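You operate a simulated robot arm through the tools that you are given. There is no shell and no other tool.

You run a simulated two-armed robot. Do the job below in one go: nothing can be reset, and whatever is moved stays where it is left.

JOB
Take the large blue nozzle and leave it on the top of the fridge. Put the blue-ringed nozzle on the top of the grey side bench away on the nozzle tester end of the back desk. Fetch the circuit board from the top of the grey side bench and set it on the right end of the set-up bench. Put the green-ringed nozzle on the top of the grey side bench away on the nozzle tester end of the back desk. Take the blue board holder and leave it on the back desk top. Take the large green nozzle and leave it on the top of the red cabinet. Pick up the yellow jar from the nozzle tester end of the back desk with one hand, pass it to the other hand and put it on the programmer end of the front desk. The order is free. Set down upright: large blue nozzle, large green nozzle, yellow jar.
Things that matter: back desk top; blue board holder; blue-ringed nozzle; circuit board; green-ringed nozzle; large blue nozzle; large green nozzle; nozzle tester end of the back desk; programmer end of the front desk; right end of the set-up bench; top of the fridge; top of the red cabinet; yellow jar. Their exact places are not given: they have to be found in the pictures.

Only the result counts: the job must be done as asked and must still hold three seconds after the hand-in. Knocking over, shifting, dropping, spilling or breaking anything else fails it.

ROBOT AND FRAMES
Two 7-joint arms with two-finger parallel grippers on one trunk, on a base that drives. Base frame: it is fixed to the floor where the robot stands at the start and does not move with it; the origin is under the middle of the robot, x ahead of it, y to its left, z up; the surface under the hand at the start is at about z = 0.85. Lengths are in m, angles in rad, forces in N, time in s.
The left shoulder is at the start at [0.02, 0.113, 1.222], the right one opposite. With the tool pointing down near the work surface each hand reaches from about 0.22 to 0.6 m from the robot's upright axis, wherever it stands, measured 20 degrees to its own side. Places, roughly: back desk top (58x25 cm) [-6, 3.96, 0.76]; blue board holder [-7.25, 4.25, 0.75]; blue-ringed nozzle (4x4x4 cm) [0.7, 2.8, 0.8]; circuit board [0.75, 3, 0.75]; green-ringed nozzle (4x4x4 cm) [0.7, 3.2, 0.8]; large blue nozzle (4x4x5 cm) [0.5, 0, 0.9]; large green nozzle (4x4x5 cm) [-7.3, 4.4, 0.8]; nozzle tester end of the back desk [-7.2, 4.1, 0.8]; programmer end of the front desk [-7.2, 1.4, 0.8]; right end of the set-up bench [0.5, -1.1, 0.8]; top of the fridge [0.5, -2.3, 1.3]; top of the red cabinet (19x33 cm) [-7.94, 4.68, 1.28]; yellow jar [-7.25, 4.25, 0.75]. Payload 1.57 kg a hand.
Tool frame (each hand has its own): the origin (TCP) lies between the finger pads and is the grasp point; the fingertips stand 0.03 m ahead of it; z points along the fingers, y is the line along which they close. The gripper opens to 0.08 m. The fingers are 0.017 m wide and 0.012 m thick; the gripper's body (0.04 by 0.082 m) begins 0.08 m behind the TCP.
Orientation is that of the tool frame in the base frame, as a unit quaternion [w, x, y, z]. With the fingers straight down and closing along the base's y, the tool's x points along the base's -x, its y along +y and its z along -z.

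CONTROLS
- The arms move only by the tool play_rows. It takes "left_motion", "right_motion" or both (then of equal length, played together; a hand with none holds still); each is a list of rows, each an object (a shift or turn left out is 0, a gripper value left out holds the last) with "xyz": the shift along the tool's x, y, z in mm, a list of three; "angular": the turn, a rotation vector about the tool's x, y, z in rad, a list of three. In form: [{"xyz": [dx, dy, dz], "angular": [ax, ay, az]}, ...]. A call has 1 to 20 rows; each row shifts and turns the commanded pose from where the row before left it, along the tool's axes as they then stand. "left_gripper" and "right_gripper" are, for a hand that has rows, the gripper command, from -1 (shut) to 1 (fully open), values between in proportion, set as the call begins (left out, the last holds). Each row takes 0.2 s and may step no farther than 0.05 m and 0.15 rad from the row before; otherwise, or with a gripper value out of range, the whole call is refused. A pose out of reach is approached as far as the arm can. The call stops where the force on the tool passes 40 N (or 10 N more than at its start, if that is more) or the arm is blocked; 0.2 s more then pass. Each finger travels about 0.045 m/s and halts on what it meets, pressing with about 39 N; the grip force reading is that of the motor and also rises with nothing between the fingers. The clock runs only during rows and for 0.2 s after the last one: add rows that do not move to give the fingers time. It gives the time, the measured TCP pose, the force on the tool (base axes), the opening and the grip force at its end, in the units of the frame above (readings bear some noise), with the torque about the TCP (base axes, N m) and any sound that the robot's microphone picked up.
- Cameras (640 x 400 px; columns grow to the right, rows downward): "scene" is now at [0.0994, -0.0018, 1.3424]; the picture's right is [-0.03, -1.00, 0.00], its down [-0.59, 0.02, -0.81] and it looks along [0.81, -0.02, -0.59] (base axes); focal length 289 px, centre (320, 200). "left" rides on the left gripper at [0.072, 0.007, -0.122] in its tool frame; the picture's right is [-0.09, 1.00, 0.00], its down [-0.84, -0.08, -0.54] and it looks along [-0.54, -0.05, 0.84] (tool axes); focal length 238 px, centre (320, 200). "right" rides on the right gripper at [0.072, -0.007, -0.122] in its tool frame; the picture's right is [0.09, 1.00, 0.00], its down [-0.84, 0.08, -0.54] and it looks along [-0.54, 0.05, 0.84] (tool axes); focal length 238 px, centre (320, 200).
- get_image(camera): a new picture of that camera. The clock stands still meanwhile.
- move_column(by): slides the trunk up (or, below 0, down) by that many m; the arms and the scene camera ride with it, the base frame stays. It gives what a move gives, with no picture.
- drive_base(legs): drives the robot by 1 to 6 legs, each [ahead, left, turn to the left] in m, m and rad, along the robot's own axes; the way and the turn of a leg run together, so that a leg with both is an arc; at most 1.5 m and 3.142 rad a leg. The arms and the cameras ride along, it lands a little off, and it stops where it bumps. It gives what a move gives.
- turn_head(pan, tilt): turns the head with the scene camera to pan (to the left, within 1.396 rad either way) and tilt (down, from -0.506 to 1.204), counted from straight ahead of the robot. It gives what a move gives.
- pixel_to_xyz(camera, pixels): there is no depth. For up to 12 entries [column, row, z] of the newest picture of that camera ("zoom" is the newest enlarged one), the place [x, y] in the base frame at which the ray of that pixel passes the height z, good to about 0.003 m. The clock stands still meanwhile.
- enlarge(camera, box): a new picture of the part [left, top, right, bottom] of that camera's present view, enlarged. The clock stands still meanwhile.
- finish_job(): hands the job in; it is judged then, once.

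Unless the task says otherwise, let go and move clear before handing in.

The tools are called after "Emit:" as name(argument=value, ...) on one line, values as JSON. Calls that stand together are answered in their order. play_rows: Moves the arms, as the interface text tells. Its arguments: {"type":"object","properties":{"left_motion":{"type":"array"},"left_gripper":{"type":"number"},"right_motion":{"type":"array"},"right_gripper":{"type":"number"}},"required":[]} The other tools are called the same way: move_column (by) slides the trunk up or down; drive_base (legs) drives the base; turn_head (pan, tilt) turns the head that bears the scene camera; get_image (camera) takes a picture; pixel_to_xyz (camera, pixels) gives the place at which the rays of pixels pass given heights; enlarge (camera, box) takes an enlarged picture of a part of a camera's view; finish_job () hands the job in.

At the start:

```text
t: 0.0
left_tool_pos: [0.4351, 0.2013, 1.1723]
left_tool_rot: [0.0, 0.0, 1.0, 0.001]
left_ft_force: [-0.1, 0.2, 0.4]
left_torque: [-0.04, -0.02, 0.01]
left_finger_gap: 0.0804
left_finger_force: 0.0
right_tool_pos: [0.4204, -0.2127, 1.1427]
right_tool_rot: [0.0, 0.0, 1.0, 0.0]
right_ft_force: [0.3, 0.6, 0.3]
right_torque: [0.01, 0.05, 0.01]
right_finger_gap: 0.0797
right_finger_force: 0.0
trunk travel left (down, up): [-0.275, 0.295]
robot x, y, heading: [-0.0011, 0.0016, 0.005]
head pan, tilt: [-0.026, 0.632]
```

scene: 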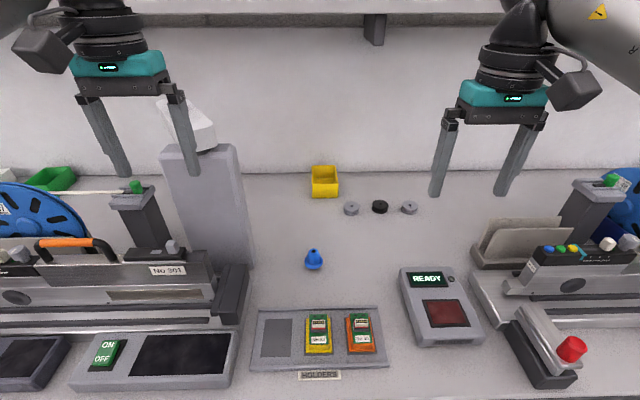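
right: 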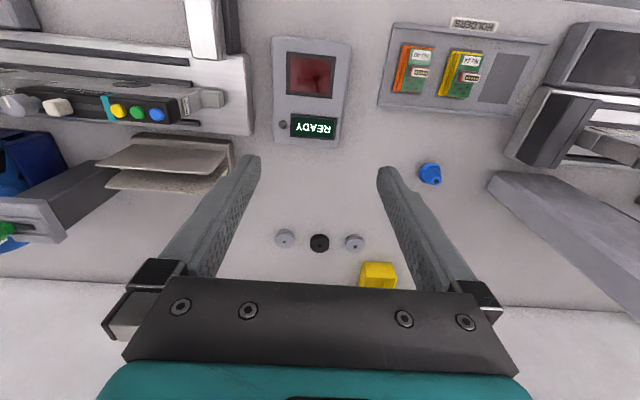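
left: 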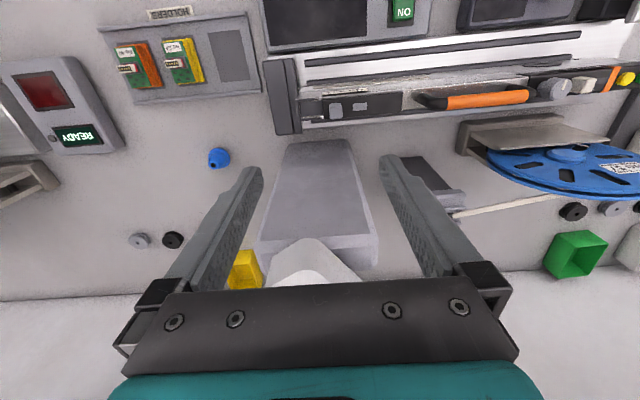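

The scene picture shows the large blue nozzle at about (313, 260) on the bench in front of me. I'll enlarge that area and find where it stands.

Emit:
enlarge(camera="scene", box=[240, 200, 400, 300])

Emit:
pixel_to_xyz(camera="scene", pixels=[[313, 268, 0.85], [313, 250, 0.9], [306, 265, 0.85], [321, 265, 0.85], [318, 340, 0.85]])

```text
4.00 times, centred on (320, 250) of scene
```

zoom: 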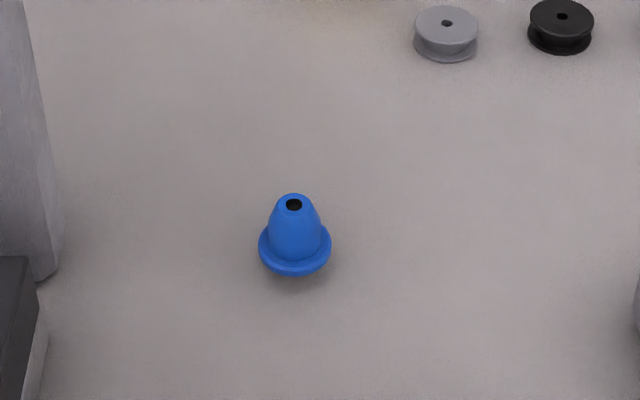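

```text
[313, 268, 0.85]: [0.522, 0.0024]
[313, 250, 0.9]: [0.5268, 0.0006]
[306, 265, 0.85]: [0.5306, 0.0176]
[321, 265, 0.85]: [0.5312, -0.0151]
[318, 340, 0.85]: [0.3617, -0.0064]
```

The blue nozzle stands flange down with its top at about [0.526, 0.001]. Before I reach for it I'll look to both sides to learn the room.

Emit:
turn_head(pan=-1.2, tilt=0.3)

Emit:
get_image(camera="scene")

Emit:
turn_head(pan=1.2, tilt=0.3)

Emit:
get_image(camera="scene")

```text
t: 1.4
left_tool_pos: [0.4351, 0.2026, 1.1721]
left_tool_rot: [0.0, 0.0, 1.0, 0.0]
left_ft_force: [0.0, 0.3, -0.7]
left_torque: [0.04, -0.03, 0.0]
left_finger_gap: 0.08
left_finger_force: 0.1
right_tool_pos: [0.4199, -0.2128, 1.1426]
right_tool_rot: [0.001, 0.0, 1.0, 0.0]
right_ft_force: [0.7, -0.9, -0.2]
right_torque: [0.0, 0.02, -0.02]
right_finger_gap: 0.0802
right_finger_force: 0.1
trunk travel left (down, up): [-0.275, 0.295]
robot x, y, heading: [0.0013, 0.0, -0.002]
head pan, tilt: [-1.201, 0.3]
```

```text
taken
```

scene: 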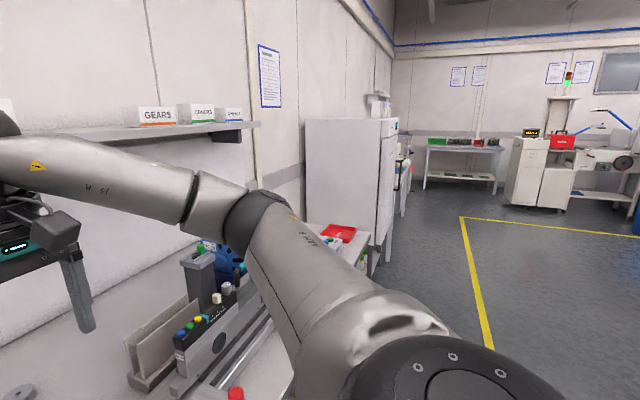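

```text
t: 3.6
left_tool_pos: [0.4346, 0.2009, 1.1712]
left_tool_rot: [0.0, 0.001, 1.0, 0.0]
left_ft_force: [0.5, -0.3, 0.2]
left_torque: [-0.01, -0.01, 0.01]
left_finger_gap: 0.0803
left_finger_force: 0.2
right_tool_pos: [0.4203, -0.2139, 1.1435]
right_tool_rot: [0.0, 0.0, 1.0, 0.0]
right_ft_force: [-0.1, -0.4, 0.2]
right_torque: [0.0, 0.0, 0.02]
right_finger_gap: 0.0801
right_finger_force: 0.0
trunk travel left (down, up): [-0.275, 0.295]
robot x, y, heading: [0.0008, -0.0021, 0.001]
head pan, tilt: [1.201, 0.3]
```

```text
taken
```

scene: 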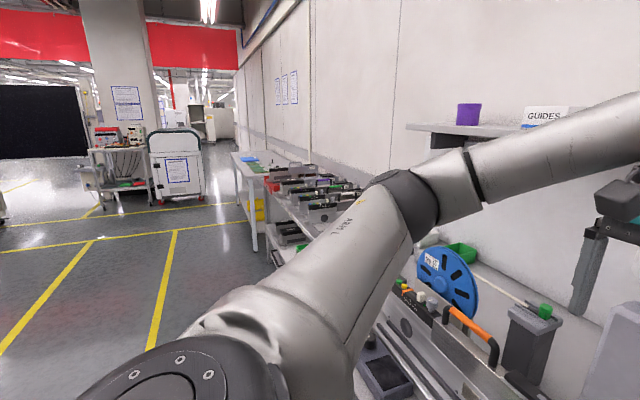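

The fridge lies to the right and the lower side bench to the left, with open floor behind me. I'll point the head back at the bench and bring the right hand over the blue nozzle.

Emit:
turn_head(pan=0.0, tilt=0.7)

Emit:
play_rows(right_motion=[{"xyz": [-21, 43, 0]}, {"xyz": [-21, 43, 0]}, {"xyz": [-21, 43, 0]}, {"xyz": [-21, 43, 0]}, {"xyz": [-21, 42, 0]}, {"xyz": [0, 0, 40]}, {"xyz": [0, 0, 40]}, {"xyz": [0, 0, 0]}], right_gripper=1)

Emit:
get_image(camera="right")

Emit:
get_image(camera="scene")

```text
t: 5.0
left_tool_pos: [0.4357, 0.2027, 1.1716]
left_tool_rot: [0.0, 0.001, 1.0, -0.001]
left_ft_force: [0.4, 0.2, 0.1]
left_torque: [-0.02, -0.01, 0.01]
left_finger_gap: 0.0803
left_finger_force: 0.0
right_tool_pos: [0.4185, -0.2133, 1.1421]
right_tool_rot: [0.001, 0.0, 1.0, 0.0]
right_ft_force: [1.7, 1.0, 1.1]
right_torque: [-0.02, 0.02, -0.04]
right_finger_gap: 0.0799
right_finger_force: 0.0
trunk travel left (down, up): [-0.275, 0.295]
robot x, y, heading: [0.0033, 0.0008, -0.0]
head pan, tilt: [0.0, 0.7]
```

```text
t: 6.8
left_tool_pos: [0.4353, 0.2007, 1.172]
left_tool_rot: [0.0, 0.0, 1.0, 0.0]
left_ft_force: [0.4, -0.6, -0.8]
left_torque: [0.0, 0.02, 0.02]
left_finger_gap: 0.0798
left_finger_force: 0.1
right_tool_pos: [0.5251, 0.002, 1.0622]
right_tool_rot: [0.0, 0.0, 1.0, 0.0]
right_ft_force: [-0.7, 0.7, 0.3]
right_torque: [-0.01, -0.03, 0.02]
right_finger_gap: 0.0801
right_finger_force: 0.1
trunk travel left (down, up): [-0.275, 0.295]
robot x, y, heading: [-0.0002, -0.0024, 0.001]
head pan, tilt: [0.0, 0.7]
```

```text
taken
```

right: 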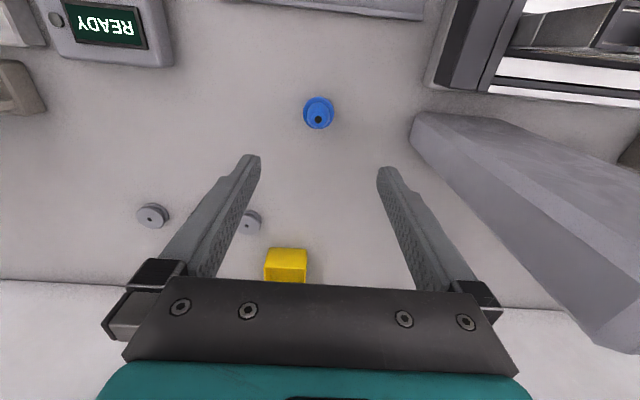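

```text
taken
```

scene: 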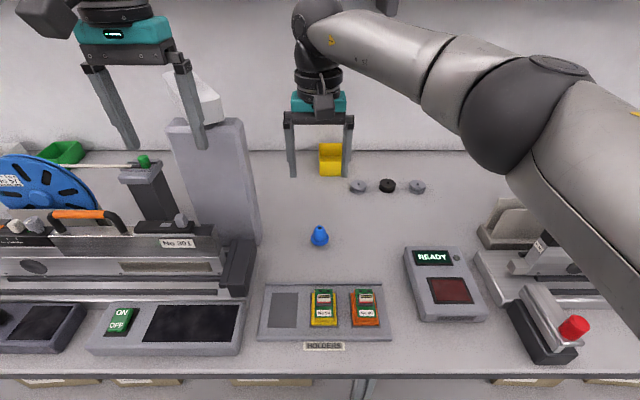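

In the right camera the nozzle's hole is at (318, 119) and its flange near (319, 111). I'll convert those and also check from the scene picture.

Emit:
pixel_to_xyz(camera="right", pixels=[[318, 119, 0.9], [319, 113, 0.855], [303, 112, 0.858], [334, 112, 0.858]])

Emit:
pixel_to_xyz(camera="scene", pixels=[[319.5, 228, 0.9], [319.5, 238, 0.856], [265, 345, 0.85], [360, 382, 0.85]])

Emit:
enlarge(camera="right", box=[280, 90, 360, 140])

```text
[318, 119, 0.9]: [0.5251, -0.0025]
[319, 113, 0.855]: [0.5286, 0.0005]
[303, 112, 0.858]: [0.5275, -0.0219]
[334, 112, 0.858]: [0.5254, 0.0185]
```

```text
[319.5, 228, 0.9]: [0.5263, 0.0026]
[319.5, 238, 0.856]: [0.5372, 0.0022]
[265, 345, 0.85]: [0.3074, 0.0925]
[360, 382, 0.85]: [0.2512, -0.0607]
```

```text
8.00 times, centred on (320, 115) of right
```

zoom: 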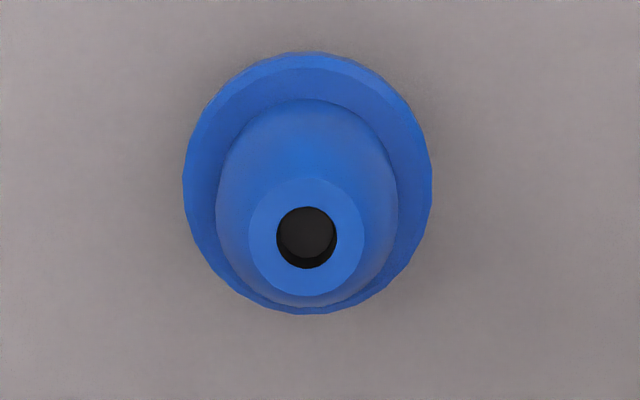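

The nozzle's centre is at about [0.526, -0.001], right under the hand. I'll go down so the fingertips reach the flange just above the bench, then close.

Emit:
play_rows(right_motion=[{"xyz": [0, 0, 45]}, {"xyz": [0, -2, 45]}, {"xyz": [0, 0, 45]}, {"xyz": [0, 0, 35]}, {"xyz": [0, 0, 9]}, {"xyz": [0, 0, 0]}])

Emit:
get_image(camera="right")

```text
t: 8.2
left_tool_pos: [0.4342, 0.2013, 1.1716]
left_tool_rot: [0.0, 0.001, 1.0, 0.0]
left_ft_force: [0.8, -0.7, -0.3]
left_torque: [0.0, 0.0, 0.02]
left_finger_gap: 0.0797
left_finger_force: 0.1
right_tool_pos: [0.5249, -0.0008, 0.8831]
right_tool_rot: [0.0, 0.0, 1.0, 0.001]
right_ft_force: [0.7, -0.2, 0.1]
right_torque: [-0.01, -0.01, -0.01]
right_finger_gap: 0.0801
right_finger_force: 0.1
trunk travel left (down, up): [-0.275, 0.295]
robot x, y, heading: [0.0021, -0.0009, -0.003]
head pan, tilt: [0.0, 0.7]
```

```text
taken
```

right: 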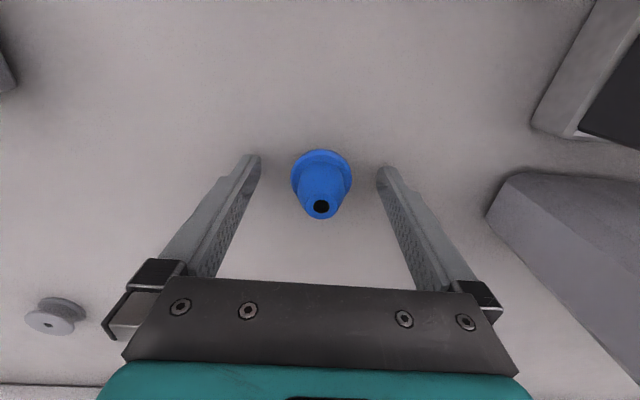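

The nozzle's flange is at about (322, 172) between the fingertips at (255, 158) and (382, 170). I'll check its x against the hand before closing.

Emit:
pixel_to_xyz(camera="right", pixels=[[322, 207, 0.9], [322, 170, 0.858], [291, 171, 0.858], [353, 171, 0.858], [322, 150, 0.858]])

```text
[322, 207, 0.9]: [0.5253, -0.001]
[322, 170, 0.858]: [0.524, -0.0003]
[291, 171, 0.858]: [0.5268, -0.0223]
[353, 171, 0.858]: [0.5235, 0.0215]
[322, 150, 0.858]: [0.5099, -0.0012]
```

The nozzle is centred within a few millimetres of the fingers. I'll close the right hand, waiting for the fingers, then lift slightly.

Emit:
play_rows(right_motion=[{"xyz": [0, 0, 0]}, {"xyz": [0, 0, 0]}, {"xyz": [0, 0, 0]}, {"xyz": [0, 0, 0]}, {"xyz": [0, 0, 0]}, {"xyz": [0, 0, 0]}], right_gripper=-1)

Emit:
get_image(camera="right")

```text
t: 9.6
left_tool_pos: [0.4361, 0.2016, 1.1713]
left_tool_rot: [0.0, 0.0, 1.0, 0.0]
left_ft_force: [0.3, -0.6, 0.8]
left_torque: [0.03, -0.01, -0.01]
left_finger_gap: 0.0802
left_finger_force: 0.0
right_tool_pos: [0.5251, -0.0004, 0.883]
right_tool_rot: [0.0, 0.0, 1.0, 0.001]
right_ft_force: [0.7, 0.7, 0.8]
right_torque: [0.01, -0.03, -0.02]
right_finger_gap: 0.0385
right_finger_force: 38.7
trunk travel left (down, up): [-0.275, 0.295]
robot x, y, heading: [-0.0008, -0.0034, 0.001]
head pan, tilt: [0.0, 0.7]
```

```text
taken
```

right: 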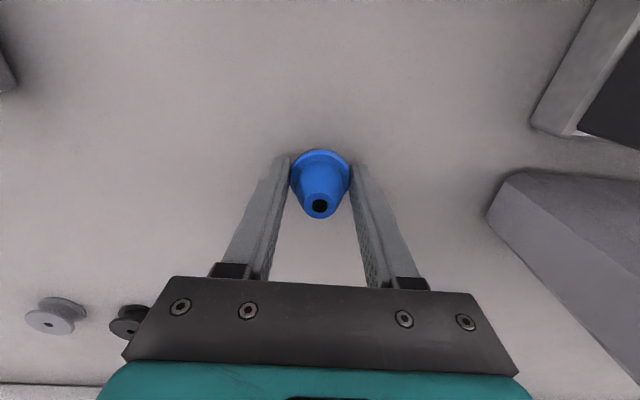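

The gap stopped at 0.0385 m with 38.7 N, so the flange is gripped. I'll lift it and swing the hand back to its carrying place, then look.

Emit:
play_rows(right_motion=[{"xyz": [0, 0, -20]}, {"xyz": [0, 0, -40]}, {"xyz": [0, 0, -45]}, {"xyz": [0, 0, -45]}, {"xyz": [0, 0, -45]}, {"xyz": [0, 0, -45]}, {"xyz": [0, 0, -40]}, {"xyz": [21, -43, 0]}, {"xyz": [21, -43, 0]}, {"xyz": [21, -43, 0]}, {"xyz": [21, -43, 0]}, {"xyz": [21, -42, 0]}, {"xyz": [0, 0, 0]}])

Emit:
get_image(camera="right")

```text
t: 12.4
left_tool_pos: [0.4358, 0.2018, 1.1716]
left_tool_rot: [0.0, -0.001, 1.0, 0.0]
left_ft_force: [-0.2, -0.2, -0.2]
left_torque: [0.0, -0.01, 0.0]
left_finger_gap: 0.08
left_finger_force: 0.1
right_tool_pos: [0.4178, -0.2136, 1.1633]
right_tool_rot: [-0.001, 0.0, 1.0, 0.0]
right_ft_force: [0.9, -0.6, -1.7]
right_torque: [0.04, 0.01, -0.01]
right_finger_gap: 0.0386
right_finger_force: 39.0
trunk travel left (down, up): [-0.275, 0.295]
robot x, y, heading: [-0.0028, 0.0045, 0.004]
head pan, tilt: [0.0, 0.7]
```

```text
taken
```

right: 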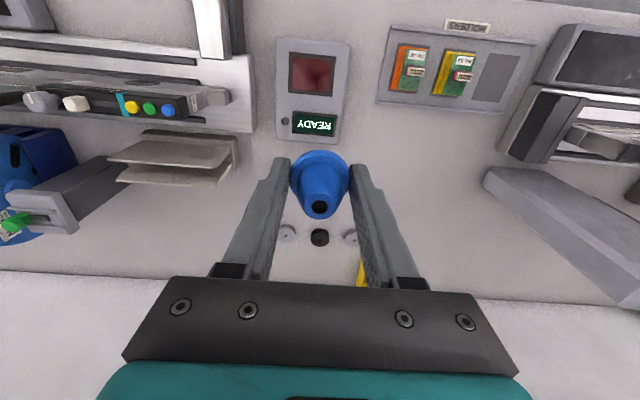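

The nozzle is still held upright at (320, 185). I'll back away from the bench and drive right along it towards the fridge, then look.

Emit:
drive_base(legs=[[-0.5, 0, 0], [0, -1.2, 0]])

Emit:
turn_head(pan=-0.6, tilt=0.3)

Emit:
get_image(camera="scene")

Emit:
turn_head(pan=0.0, tilt=0.5)

Emit:
get_image(camera="scene")

```text
t: 21.0
left_tool_pos: [-0.0573, -0.9859, 1.1723]
left_tool_rot: [0.0, -0.006, 1.0, 0.0]
left_ft_force: [-0.4, -0.1, 0.3]
left_torque: [-0.01, 0.02, 0.03]
left_finger_gap: 0.0799
left_finger_force: 0.1
right_tool_pos: [-0.0695, -1.4028, 1.1625]
right_tool_rot: [0.001, -0.005, 1.0, 0.0]
right_ft_force: [0.2, -0.3, -0.7]
right_torque: [0.01, 0.0, -0.03]
right_finger_gap: 0.0386
right_finger_force: 39.0
trunk travel left (down, up): [-0.275, 0.295]
robot x, y, heading: [-0.4901, -1.1898, 0.01]
head pan, tilt: [0.0, 0.7]
```

```text
t: 22.0
left_tool_pos: [-0.0561, -0.9853, 1.1711]
left_tool_rot: [0.0, -0.004, 1.0, -0.001]
left_ft_force: [0.7, -0.4, -0.6]
left_torque: [0.0, 0.0, 0.03]
left_finger_gap: 0.08
left_finger_force: 0.1
right_tool_pos: [-0.0682, -1.4022, 1.1641]
right_tool_rot: [0.0, -0.006, 1.0, 0.0]
right_ft_force: [0.1, 0.7, -0.3]
right_torque: [0.01, -0.01, -0.02]
right_finger_gap: 0.0384
right_finger_force: 38.7
trunk travel left (down, up): [-0.275, 0.295]
robot x, y, heading: [-0.49, -1.19, 0.012]
head pan, tilt: [-0.6, 0.3]
```

```text
taken
```

scene: 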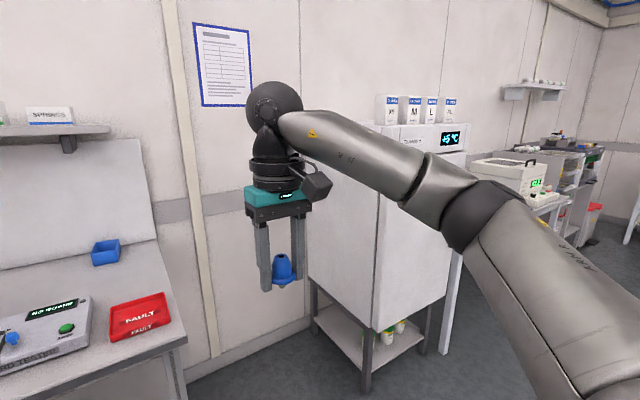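

```text
t: 23.0
left_tool_pos: [-0.0572, -0.9862, 1.1716]
left_tool_rot: [0.0, -0.006, 1.0, 0.0]
left_ft_force: [0.1, 0.7, -0.9]
left_torque: [0.0, 0.01, 0.0]
left_finger_gap: 0.0801
left_finger_force: 0.1
right_tool_pos: [-0.0689, -1.4015, 1.1632]
right_tool_rot: [0.0, -0.005, 1.0, 0.0]
right_ft_force: [1.0, 0.2, -0.6]
right_torque: [0.02, 0.02, -0.03]
right_finger_gap: 0.0387
right_finger_force: 38.7
trunk travel left (down, up): [-0.275, 0.295]
robot x, y, heading: [-0.4945, -1.187, 0.011]
head pan, tilt: [0.0, 0.499]
```

```text
taken
```

scene: 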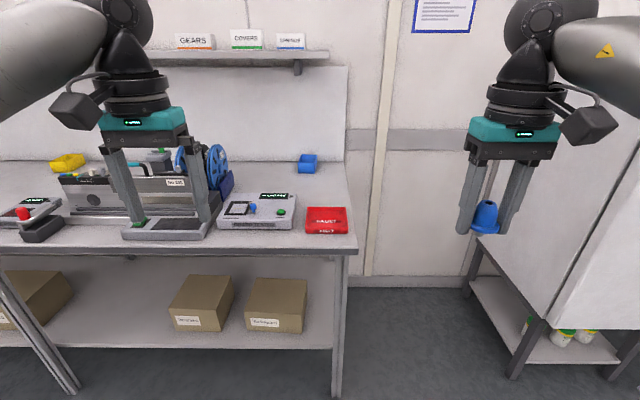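

The fridge with its boxes on top stands ahead to the right, its stand's leg touching the floor at about (515, 378) in the latest picture. I'll find where its front is before driving on.

Emit:
pixel_to_xyz(camera="scene", pixels=[[515, 378, 0.0], [466, 290, 0.0], [337, 396, 0.0], [347, 253, 0.83]])

Emit:
move_column(by=0.28)

Emit:
turn_head(pan=-0.7, tilt=0.35)

Emit:
get_image(camera="scene")

```text
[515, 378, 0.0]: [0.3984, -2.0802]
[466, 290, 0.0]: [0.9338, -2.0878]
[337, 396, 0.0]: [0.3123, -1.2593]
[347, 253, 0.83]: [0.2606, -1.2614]
```

```text
t: 25.8
left_tool_pos: [-0.0571, -0.9859, 1.4506]
left_tool_rot: [0.0, -0.005, 1.0, 0.0]
left_ft_force: [0.5, 0.8, 0.0]
left_torque: [-0.01, -0.01, -0.01]
left_finger_gap: 0.0801
left_finger_force: 0.0
right_tool_pos: [-0.0694, -1.4023, 1.4437]
right_tool_rot: [0.0, -0.005, 1.0, 0.001]
right_ft_force: [-0.3, -0.1, -0.7]
right_torque: [0.01, 0.01, 0.01]
right_finger_gap: 0.0387
right_finger_force: 39.0
trunk travel left (down, up): [-0.555, 0.015]
robot x, y, heading: [-0.4867, -1.192, 0.01]
head pan, tilt: [0.0, 0.499]
```

```text
t: 26.9
left_tool_pos: [-0.0575, -0.9859, 1.4517]
left_tool_rot: [-0.001, -0.004, 1.0, -0.001]
left_ft_force: [-0.1, 0.2, 0.4]
left_torque: [0.01, 0.01, 0.01]
left_finger_gap: 0.0798
left_finger_force: 0.0
right_tool_pos: [-0.0683, -1.4015, 1.4434]
right_tool_rot: [0.0, -0.005, 1.0, 0.0]
right_ft_force: [-0.4, 1.3, -1.1]
right_torque: [-0.01, 0.02, 0.0]
right_finger_gap: 0.0387
right_finger_force: 38.4
trunk travel left (down, up): [-0.555, 0.015]
robot x, y, heading: [-0.4931, -1.1926, 0.011]
head pan, tilt: [-0.7, 0.351]
```

```text
taken
```

scene: 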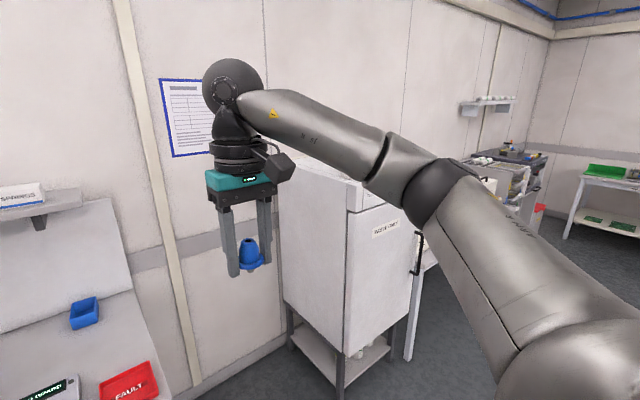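

The fridge's left side is at y = -2.08 and its front near x = 0.38, with its top now visible beyond the arm. I'll drive right so that it is straight ahead and look down on its top.

Emit:
drive_base(legs=[[0, -0.97, 0]])

Emit:
turn_head(pan=0.0, tilt=0.35)

Emit:
get_image(camera="scene")

Emit:
get_image(camera="right")

```text
t: 31.9
left_tool_pos: [-0.0443, -1.9461, 1.4514]
left_tool_rot: [0.001, -0.012, 1.0, -0.001]
left_ft_force: [-0.7, 0.1, 0.1]
left_torque: [0.03, 0.01, 0.01]
left_finger_gap: 0.08
left_finger_force: 0.1
right_tool_pos: [-0.051, -2.3623, 1.4422]
right_tool_rot: [0.0, -0.011, 1.0, 0.0]
right_ft_force: [-0.8, 0.6, -0.6]
right_torque: [-0.01, 0.01, -0.01]
right_finger_gap: 0.0384
right_finger_force: 39.0
trunk travel left (down, up): [-0.555, 0.015]
robot x, y, heading: [-0.4743, -2.1569, 0.028]
head pan, tilt: [-0.7, 0.351]
```

```text
t: 33.0
left_tool_pos: [-0.0442, -1.9461, 1.4515]
left_tool_rot: [0.0, -0.012, 1.0, 0.0]
left_ft_force: [-0.6, -1.5, 0.0]
left_torque: [-0.02, 0.03, 0.04]
left_finger_gap: 0.0801
left_finger_force: 0.0
right_tool_pos: [-0.0513, -2.3622, 1.444]
right_tool_rot: [0.0, -0.012, 1.0, 0.001]
right_ft_force: [0.1, -0.1, -0.8]
right_torque: [0.0, -0.01, 0.04]
right_finger_gap: 0.0388
right_finger_force: 39.1
trunk travel left (down, up): [-0.555, 0.015]
robot x, y, heading: [-0.472, -2.1604, 0.024]
head pan, tilt: [0.0, 0.351]
```

```text
taken
```

scene: 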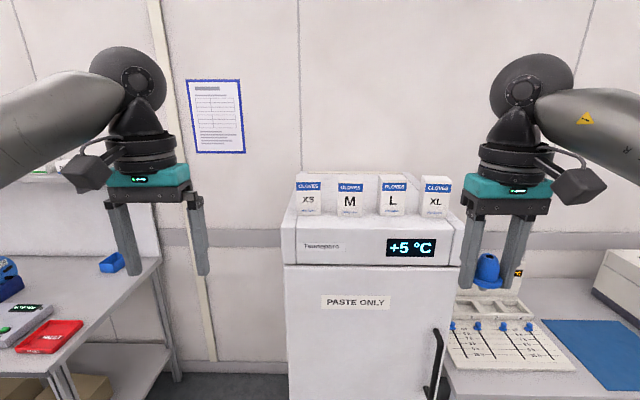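

```text
taken
```

right: 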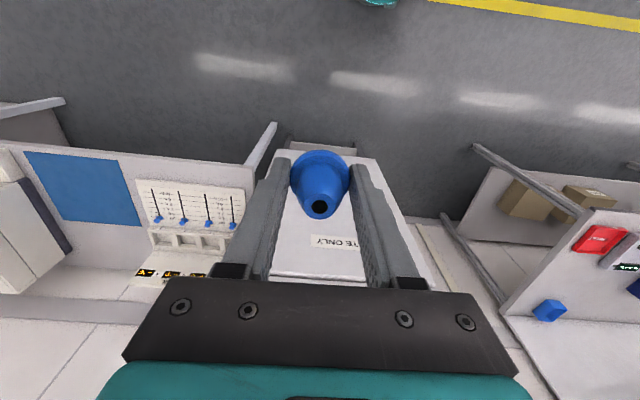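

The fridge's top shows between its front edge near row 235 and the glove boxes near row 212. I'll enlarge it and get its extent at height 1.3.

Emit:
enlarge(camera="scene", box=[270, 160, 480, 291])

Emit:
pixel_to_xyz(camera="scene", pixels=[[296, 222, 1.3], [466, 227, 1.3], [305, 205, 1.3], [346, 215, 1.3], [390, 215, 1.3], [436, 218, 1.3]])

```text
3.05 times, centred on (375, 226) of scene
```

zoom: 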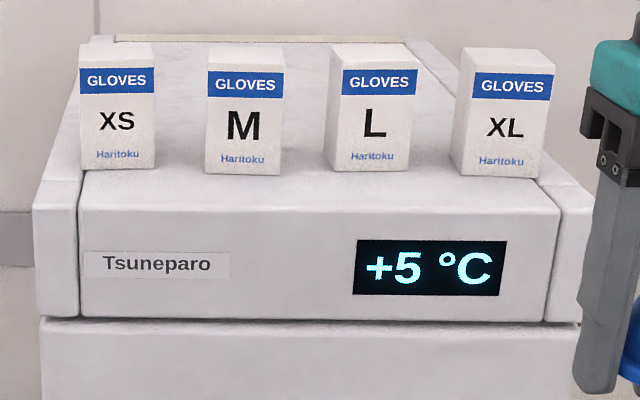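

```text
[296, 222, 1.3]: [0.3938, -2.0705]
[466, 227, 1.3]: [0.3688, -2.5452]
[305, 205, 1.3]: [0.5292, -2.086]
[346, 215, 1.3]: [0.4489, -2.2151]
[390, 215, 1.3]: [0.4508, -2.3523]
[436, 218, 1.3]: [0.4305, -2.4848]
```

The glove boxes stand at x of about 0.445 and leave a clear strip of top in front of them, from x = 0.37. I'll drive closer with the nozzle well above the top and look down with the hand camera.

Emit:
drive_base(legs=[[0.34, 0, -0.024]])

Emit:
get_image(camera="right")

Emit:
turn_head(pan=-0.3, tilt=0.55)

Emit:
get_image(camera="scene")

```text
t: 35.2
left_tool_pos: [0.3021, -1.9545, 1.452]
left_tool_rot: [0.0, 0.001, 1.0, 0.0]
left_ft_force: [0.4, 0.8, 0.5]
left_torque: [0.0, 0.02, 0.01]
left_finger_gap: 0.0799
left_finger_force: 0.0
right_tool_pos: [0.2843, -2.3694, 1.4422]
right_tool_rot: [0.0, 0.002, 1.0, 0.0]
right_ft_force: [0.3, -0.1, 0.0]
right_torque: [-0.01, 0.02, -0.01]
right_finger_gap: 0.0387
right_finger_force: 38.5
trunk travel left (down, up): [-0.555, 0.015]
robot x, y, heading: [-0.1347, -2.1556, -0.008]
head pan, tilt: [0.0, 0.351]
```

```text
taken
```

right: 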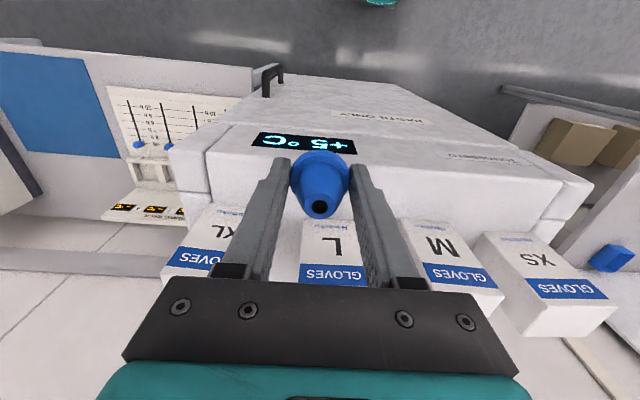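

```text
t: 36.0
left_tool_pos: [0.3016, -1.954, 1.4516]
left_tool_rot: [0.0, 0.001, 1.0, 0.0]
left_ft_force: [0.2, 0.1, 0.4]
left_torque: [0.03, -0.01, 0.04]
left_finger_gap: 0.0802
left_finger_force: 0.2
right_tool_pos: [0.2838, -2.3696, 1.444]
right_tool_rot: [0.001, 0.002, 1.0, 0.0]
right_ft_force: [-0.1, 0.2, -0.4]
right_torque: [0.0, -0.02, 0.01]
right_finger_gap: 0.0383
right_finger_force: 39.1
trunk travel left (down, up): [-0.555, 0.015]
robot x, y, heading: [-0.1314, -2.1542, -0.004]
head pan, tilt: [-0.3, 0.55]
```

```text
taken
```

scene: 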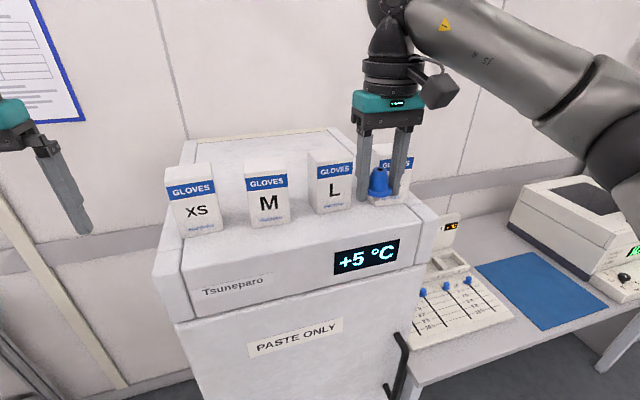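

The strip in front of the glove boxes is visible in both pictures. I'll enlarge each and compare the box corners at several heights to find the height of the top.

Emit:
enlarge(camera="scene", box=[150, 130, 440, 311])

Emit:
enlarge(camera="right", box=[180, 120, 600, 340])

```text
2.21 times, centred on (295, 220) of scene
```

zoom: 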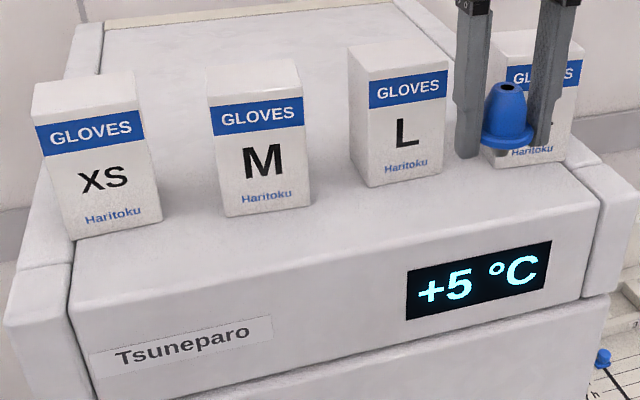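

```text
1.52 times, centred on (390, 230) of right
```

zoom: 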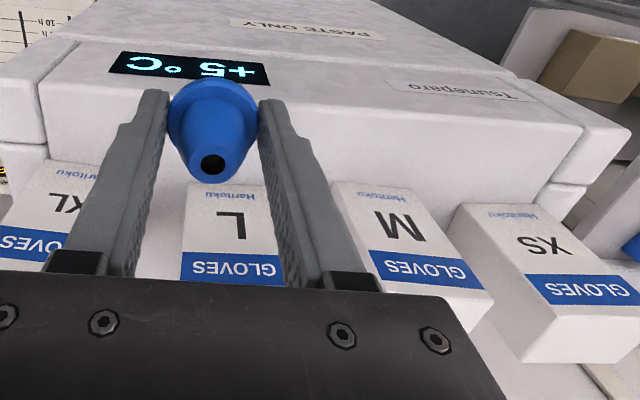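

I'll compare the L and M boxes' bottom corners as seen by both cameras at three heights.

Emit:
pixel_to_xyz(camera="scene", pixels=[[316.7, 214.1, 1.27], [316.7, 214.1, 1.3], [316.7, 214.1, 1.33], [290, 221.8, 1.27], [290, 221.8, 1.3], [290, 221.8, 1.33], [251.5, 227.7, 1.3], [183, 268, 1.3], [415, 222, 1.3], [330, 240, 1.3]])

Emit:
pixel_to_xyz(camera="right", pixels=[[353.9, 220.2, 1.27], [353.9, 220.2, 1.3], [353.9, 220.2, 1.33], [397.9, 218.2, 1.27], [397.9, 218.2, 1.3], [397.9, 218.2, 1.33], [450.4, 220, 1.3], [563, 180, 1.3], [340, 152, 1.3]])

```text
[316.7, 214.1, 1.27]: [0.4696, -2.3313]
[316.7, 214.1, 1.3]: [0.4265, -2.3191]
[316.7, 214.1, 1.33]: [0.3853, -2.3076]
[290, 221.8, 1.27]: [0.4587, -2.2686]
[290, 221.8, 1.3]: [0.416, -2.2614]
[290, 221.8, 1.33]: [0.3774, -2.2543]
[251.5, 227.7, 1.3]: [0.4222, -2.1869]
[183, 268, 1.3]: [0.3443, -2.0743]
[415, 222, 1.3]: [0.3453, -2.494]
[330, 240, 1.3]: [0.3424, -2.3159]
```

```text
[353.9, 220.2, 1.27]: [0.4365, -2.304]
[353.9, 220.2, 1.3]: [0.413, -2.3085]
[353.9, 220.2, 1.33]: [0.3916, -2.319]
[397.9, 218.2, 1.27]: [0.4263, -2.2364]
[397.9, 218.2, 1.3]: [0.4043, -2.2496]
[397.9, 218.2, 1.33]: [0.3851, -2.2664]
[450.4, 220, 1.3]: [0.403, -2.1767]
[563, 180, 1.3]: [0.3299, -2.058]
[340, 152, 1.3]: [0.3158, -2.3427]
```

Both views agree on a top height of about 1.32, the front edge at x = 0.317 and the boxes from x = 0.393. I'll bring the nozzle over the strip at [0.360, -2.286] and lower it to a little above the top.

Emit:
play_rows(right_motion=[{"xyz": [-19, 21, 0]}, {"xyz": [-19, 21, 0]}, {"xyz": [-19, 21, 0]}, {"xyz": [-19, 21, 0]}, {"xyz": [0, 0, 30]}, {"xyz": [0, 0, 30]}, {"xyz": [0, 0, 10]}, {"xyz": [0, 0, 0]}])

Emit:
get_image(camera="scene")

Emit:
get_image(camera="right")

```text
t: 37.8
left_tool_pos: [0.3029, -1.9551, 1.4513]
left_tool_rot: [0.0, 0.0, 1.0, 0.0]
left_ft_force: [0.1, 0.4, -0.6]
left_torque: [0.0, -0.01, 0.04]
left_finger_gap: 0.08
left_finger_force: 0.1
right_tool_pos: [0.3611, -2.2847, 1.3725]
right_tool_rot: [0.0, 0.002, 1.0, 0.0]
right_ft_force: [-0.2, -0.2, -0.6]
right_torque: [0.01, 0.01, 0.02]
right_finger_gap: 0.0387
right_finger_force: 38.4
trunk travel left (down, up): [-0.555, 0.015]
robot x, y, heading: [-0.1342, -2.1531, -0.001]
head pan, tilt: [-0.3, 0.55]
```

```text
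taken
```

scene: 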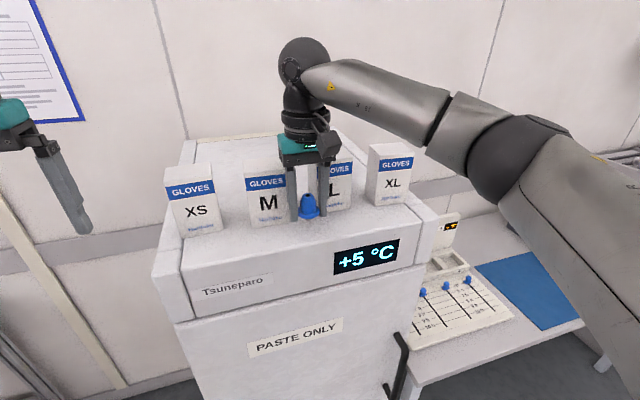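

```text
taken
```

right: 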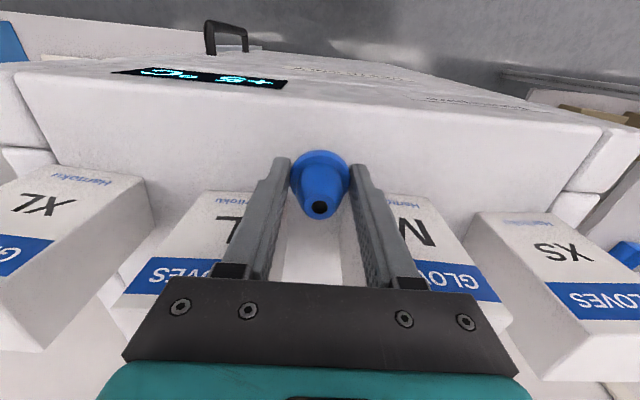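

The nozzle hangs between the front edge (row 100) and the boxes (row 195) in the hand view. I'll enlarge the scene view to check clearances before lowering.

Emit:
enlarge(camera="scene", box=[220, 120, 400, 232])

Emit:
pixel_to_xyz(camera="right", pixels=[[300, 103, 1.32], [245, 195, 1.32], [400, 195, 1.32], [322, 150, 1.345]])

```text
3.56 times, centred on (310, 176) of scene
```

zoom: 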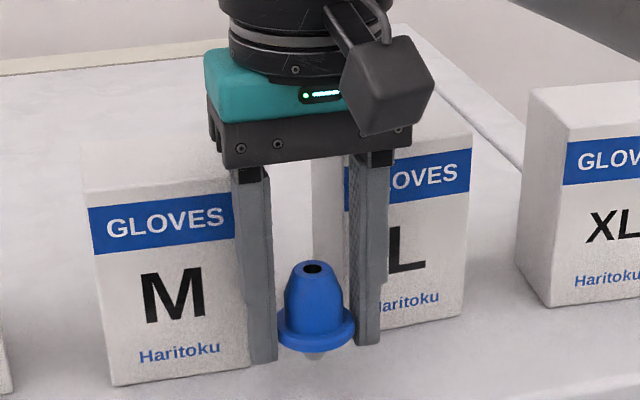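

```text
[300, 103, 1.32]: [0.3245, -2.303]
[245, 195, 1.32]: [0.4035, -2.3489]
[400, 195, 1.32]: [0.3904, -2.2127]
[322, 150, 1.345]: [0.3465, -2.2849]
```

The enlarged view shows a small stub under the flange, so I'll set it down gently. Clearances to the boxes look fine; I'll lower in small steps and watch the force.

Emit:
play_rows(right_motion=[{"xyz": [0, 0, 8]}, {"xyz": [0, 0, 3]}, {"xyz": [0, 0, 0]}])

Emit:
play_rows(right_motion=[{"xyz": [0, 0, 2]}, {"xyz": [0, 0, 2]}, {"xyz": [0, 0, 0]}])

Emit:
play_rows(right_motion=[{"xyz": [0, 0, 2]}, {"xyz": [0, 0, 0]}])

Emit:
enlarge(camera="scene", box=[220, 120, 400, 232])

```text
t: 38.6
left_tool_pos: [0.3026, -1.9556, 1.4519]
left_tool_rot: [0.0, 0.001, 1.0, 0.0]
left_ft_force: [-0.4, 0.2, 0.1]
left_torque: [-0.03, -0.02, 0.01]
left_finger_gap: 0.0801
left_finger_force: 0.0
right_tool_pos: [0.361, -2.2856, 1.3618]
right_tool_rot: [0.0, 0.002, 1.0, 0.0]
right_ft_force: [-0.1, 0.8, -1.2]
right_torque: [-0.02, 0.0, 0.01]
right_finger_gap: 0.0386
right_finger_force: 38.9
trunk travel left (down, up): [-0.555, 0.015]
robot x, y, heading: [-0.1374, -2.1547, -0.005]
head pan, tilt: [-0.3, 0.55]
```

```text
t: 39.4
left_tool_pos: [0.3021, -1.9538, 1.4519]
left_tool_rot: [-0.001, 0.001, 1.0, 0.0]
left_ft_force: [-0.1, -0.5, 0.3]
left_torque: [-0.01, -0.02, 0.02]
left_finger_gap: 0.0799
left_finger_force: 0.1
right_tool_pos: [0.3603, -2.2855, 1.3576]
right_tool_rot: [0.0, 0.002, 1.0, 0.0]
right_ft_force: [0.9, -0.3, -0.7]
right_torque: [0.0, -0.04, 0.03]
right_finger_gap: 0.0387
right_finger_force: 38.9
trunk travel left (down, up): [-0.555, 0.015]
robot x, y, heading: [-0.1299, -2.1564, -0.001]
head pan, tilt: [-0.3, 0.55]
```

```text
t: 40.0
left_tool_pos: [0.3028, -1.9529, 1.4512]
left_tool_rot: [0.0, 0.001, 1.0, -0.001]
left_ft_force: [0.6, -0.2, 1.2]
left_torque: [-0.02, -0.03, 0.0]
left_finger_gap: 0.08
left_finger_force: 0.1
right_tool_pos: [0.3606, -2.286, 1.356]
right_tool_rot: [0.0, 0.001, 1.0, -0.001]
right_ft_force: [-0.1, 0.0, -1.3]
right_torque: [-0.01, 0.0, -0.05]
right_finger_gap: 0.0384
right_finger_force: 38.7
trunk travel left (down, up): [-0.555, 0.015]
robot x, y, heading: [-0.1347, -2.1551, -0.007]
head pan, tilt: [-0.3, 0.55]
```

```text
3.56 times, centred on (310, 176) of scene
```

zoom: 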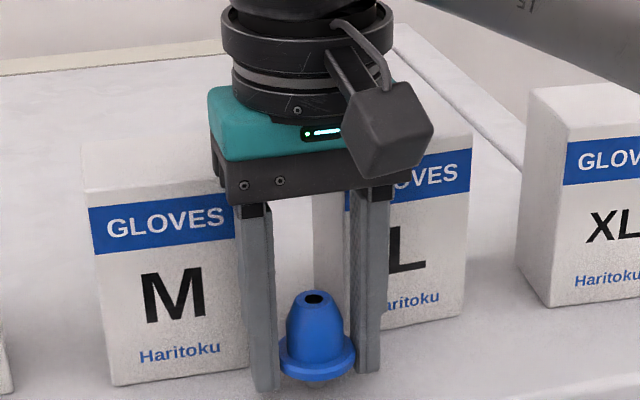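

No contact yet at z = 1.356 (force within noise). I'll keep lowering in 2 mm steps.

Emit:
play_rows(right_motion=[{"xyz": [0, 0, 2]}, {"xyz": [0, 0, 0]}])

Emit:
play_rows(right_motion=[{"xyz": [0, 0, 2]}, {"xyz": [0, 0, 0]}])

```text
t: 40.6
left_tool_pos: [0.3022, -1.9527, 1.4511]
left_tool_rot: [0.001, 0.001, 1.0, -0.001]
left_ft_force: [-0.6, -0.3, -0.2]
left_torque: [0.01, 0.0, 0.01]
left_finger_gap: 0.0798
left_finger_force: 0.1
right_tool_pos: [0.3614, -2.2861, 1.3551]
right_tool_rot: [0.0, 0.002, 1.0, -0.001]
right_ft_force: [-0.5, 0.2, -1.0]
right_torque: [0.0, 0.05, 0.02]
right_finger_gap: 0.0386
right_finger_force: 39.1
trunk travel left (down, up): [-0.555, 0.015]
robot x, y, heading: [-0.1348, -2.1565, 0.0]
head pan, tilt: [-0.3, 0.55]
```

```text
t: 41.2
left_tool_pos: [0.3028, -1.9538, 1.4513]
left_tool_rot: [0.0, 0.001, 1.0, 0.0]
left_ft_force: [0.0, -1.1, -0.2]
left_torque: [0.0, -0.03, 0.0]
left_finger_gap: 0.0798
left_finger_force: 0.0
right_tool_pos: [0.3604, -2.2863, 1.3541]
right_tool_rot: [0.002, 0.002, 1.0, 0.002]
right_ft_force: [1.9, -0.9, 8.0]
right_torque: [-0.03, -0.03, 0.0]
right_finger_gap: 0.0388
right_finger_force: 38.8
trunk travel left (down, up): [-0.555, 0.015]
robot x, y, heading: [-0.1298, -2.1528, 0.0]
head pan, tilt: [-0.3, 0.55]
```

The force rose to 8 N at z = 1.354, so the nozzle rests on the fridge top. I'll open the fingers and look before lifting.

Emit:
play_rows(right_motion=[{"xyz": [0, 0, 0]}, {"xyz": [0, 0, 0]}, {"xyz": [0, 0, 0]}], right_gripper=0.4)

Emit:
enlarge(camera="scene", box=[220, 120, 400, 232])

```text
t: 42.0
left_tool_pos: [0.3015, -1.9544, 1.451]
left_tool_rot: [0.0, 0.001, 1.0, 0.0]
left_ft_force: [0.1, 0.1, -0.1]
left_torque: [0.05, -0.01, 0.01]
left_finger_gap: 0.08
left_finger_force: 0.0
right_tool_pos: [0.3608, -2.285, 1.3511]
right_tool_rot: [0.0, 0.002, 1.0, 0.0]
right_ft_force: [1.2, -0.3, 0.0]
right_torque: [-0.03, 0.0, 0.03]
right_finger_gap: 0.0558
right_finger_force: 0.1
trunk travel left (down, up): [-0.555, 0.015]
robot x, y, heading: [-0.1323, -2.1535, -0.004]
head pan, tilt: [-0.3, 0.55]
```

```text
3.56 times, centred on (310, 176) of scene
```

zoom: 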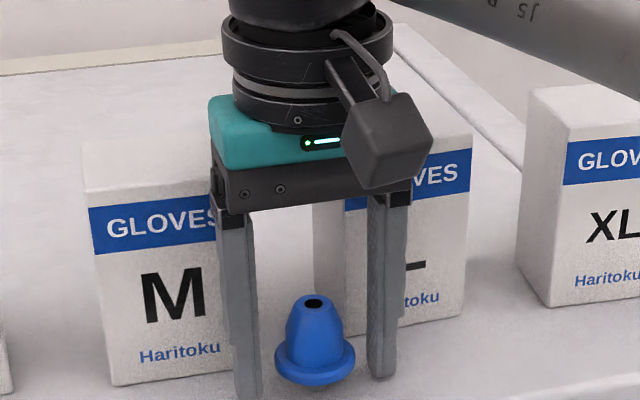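

The fingers are clear and the nozzle stands on its own. I'll raise the hand straight up, draw it back and check.

Emit:
play_rows(right_motion=[{"xyz": [0, 0, -10]}, {"xyz": [0, 0, -30]}, {"xyz": [0, 0, -40]}, {"xyz": [0, 0, -20]}, {"xyz": [40, -20, 0]}, {"xyz": [40, -20, 0]}, {"xyz": [0, -20, 0]}, {"xyz": [0, -20, 0]}])

Emit:
enlarge(camera="scene", box=[150, 130, 440, 311])

```text
t: 43.8
left_tool_pos: [0.3019, -1.9548, 1.4524]
left_tool_rot: [-0.001, 0.001, 1.0, 0.0]
left_ft_force: [0.5, -0.4, 0.1]
left_torque: [0.0, 0.01, -0.04]
left_finger_gap: 0.08
left_finger_force: 0.0
right_tool_pos: [0.2796, -2.3665, 1.453]
right_tool_rot: [0.0, 0.001, 1.0, 0.001]
right_ft_force: [-0.8, 0.1, 0.3]
right_torque: [-0.03, -0.03, 0.02]
right_finger_gap: 0.0559
right_finger_force: 0.0
trunk travel left (down, up): [-0.555, 0.015]
robot x, y, heading: [-0.1342, -2.1571, -0.006]
head pan, tilt: [-0.3, 0.55]
```

```text
2.21 times, centred on (295, 220) of scene
```

zoom: 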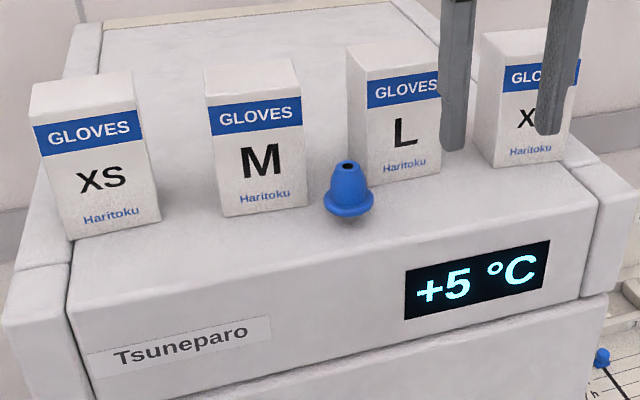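

The blue nozzle stands upright at the front of the fridge top, and the glove boxes are unmoved. I'll back off, lower the trunk, drive left and look towards the grey side bench.

Emit:
drive_base(legs=[[-0.42, 0, 0.004], [0, 1.5, 0], [0, 1.5, 0]])

Emit:
move_column(by=-0.2)

Emit:
turn_head(pan=0.9, tilt=0.4)

Emit:
get_image(camera="scene")

```text
t: 60.5
left_tool_pos: [-0.1395, 1.0664, 1.4521]
left_tool_rot: [0.0, -0.008, 1.0, 0.0]
left_ft_force: [0.9, 0.5, -0.5]
left_torque: [0.04, 0.02, 0.02]
left_finger_gap: 0.0798
left_finger_force: 0.0
right_tool_pos: [-0.1538, 0.654, 1.453]
right_tool_rot: [0.0, -0.007, 1.0, 0.0]
right_ft_force: [0.1, -0.5, -0.3]
right_torque: [0.0, -0.03, 0.01]
right_finger_gap: 0.0559
right_finger_force: 0.0
trunk travel left (down, up): [-0.555, 0.015]
robot x, y, heading: [-0.5744, 0.8597, 0.015]
head pan, tilt: [-0.3, 0.55]
```

```text
t: 62.6
left_tool_pos: [-0.1396, 1.0664, 1.2514]
left_tool_rot: [0.0, -0.008, 1.0, 0.001]
left_ft_force: [-0.2, -0.4, -1.1]
left_torque: [-0.02, 0.0, -0.03]
left_finger_gap: 0.0799
left_finger_force: 0.1
right_tool_pos: [-0.154, 0.6538, 1.2543]
right_tool_rot: [0.0, -0.007, 1.0, 0.0]
right_ft_force: [0.4, 0.5, -0.2]
right_torque: [0.04, 0.04, 0.0]
right_finger_gap: 0.056
right_finger_force: 0.1
trunk travel left (down, up): [-0.355, 0.215]
robot x, y, heading: [-0.5718, 0.8574, 0.017]
head pan, tilt: [-0.3, 0.55]
```

```text
t: 64.0
left_tool_pos: [-0.1398, 1.0658, 1.2518]
left_tool_rot: [0.001, -0.008, 1.0, 0.0]
left_ft_force: [-1.1, 0.7, -0.1]
left_torque: [0.01, -0.01, -0.02]
left_finger_gap: 0.0799
left_finger_force: 0.1
right_tool_pos: [-0.1537, 0.6543, 1.2531]
right_tool_rot: [0.0, -0.006, 1.0, 0.0]
right_ft_force: [-0.4, 0.4, 0.0]
right_torque: [-0.03, 0.01, -0.02]
right_finger_gap: 0.0559
right_finger_force: 0.0
trunk travel left (down, up): [-0.355, 0.215]
robot x, y, heading: [-0.5723, 0.8554, 0.01]
head pan, tilt: [0.901, 0.4]
```

```text
taken
```

scene: 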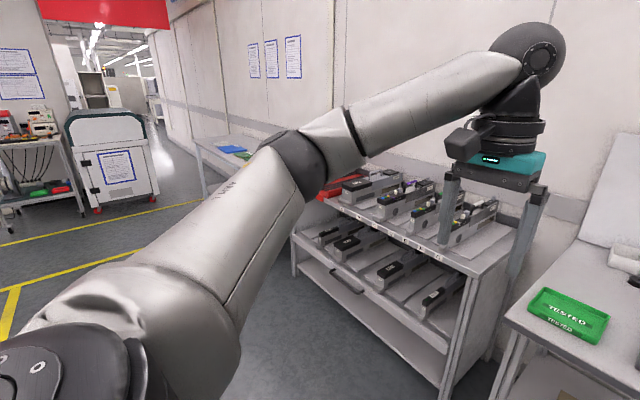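

A rack stands beyond the bench's left end and the grey side bench with a blue mat lies past it near (230, 150). I'll check where the floor obstacles are before driving.

Emit:
pixel_to_xyz(camera="scene", pixels=[[97, 212, 0.0], [160, 195, 0.0], [85, 215, 0.0], [10, 230, 0.0], [295, 278, 0.0], [440, 396, 0.0], [205, 195, 0.0], [255, 155, 0.8]])

Emit:
enlarge(camera="scene", box=[0, 60, 320, 260])

```text
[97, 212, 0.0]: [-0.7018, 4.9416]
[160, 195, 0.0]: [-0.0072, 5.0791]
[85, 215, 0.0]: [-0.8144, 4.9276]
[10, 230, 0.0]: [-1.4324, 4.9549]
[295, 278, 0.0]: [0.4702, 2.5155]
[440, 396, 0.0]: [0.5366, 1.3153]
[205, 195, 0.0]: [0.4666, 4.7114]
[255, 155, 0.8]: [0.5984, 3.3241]
```

```text
2.00 times, centred on (160, 160) of scene
```

zoom: 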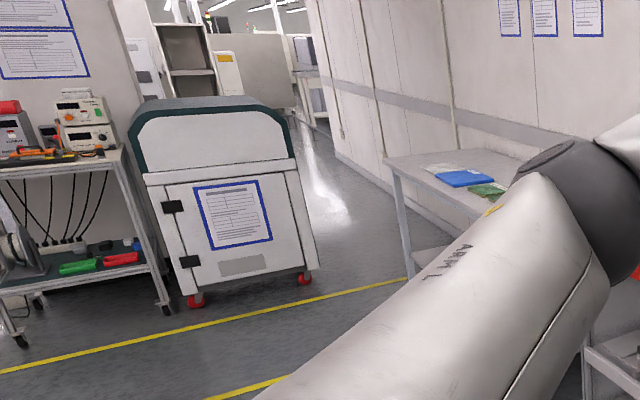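

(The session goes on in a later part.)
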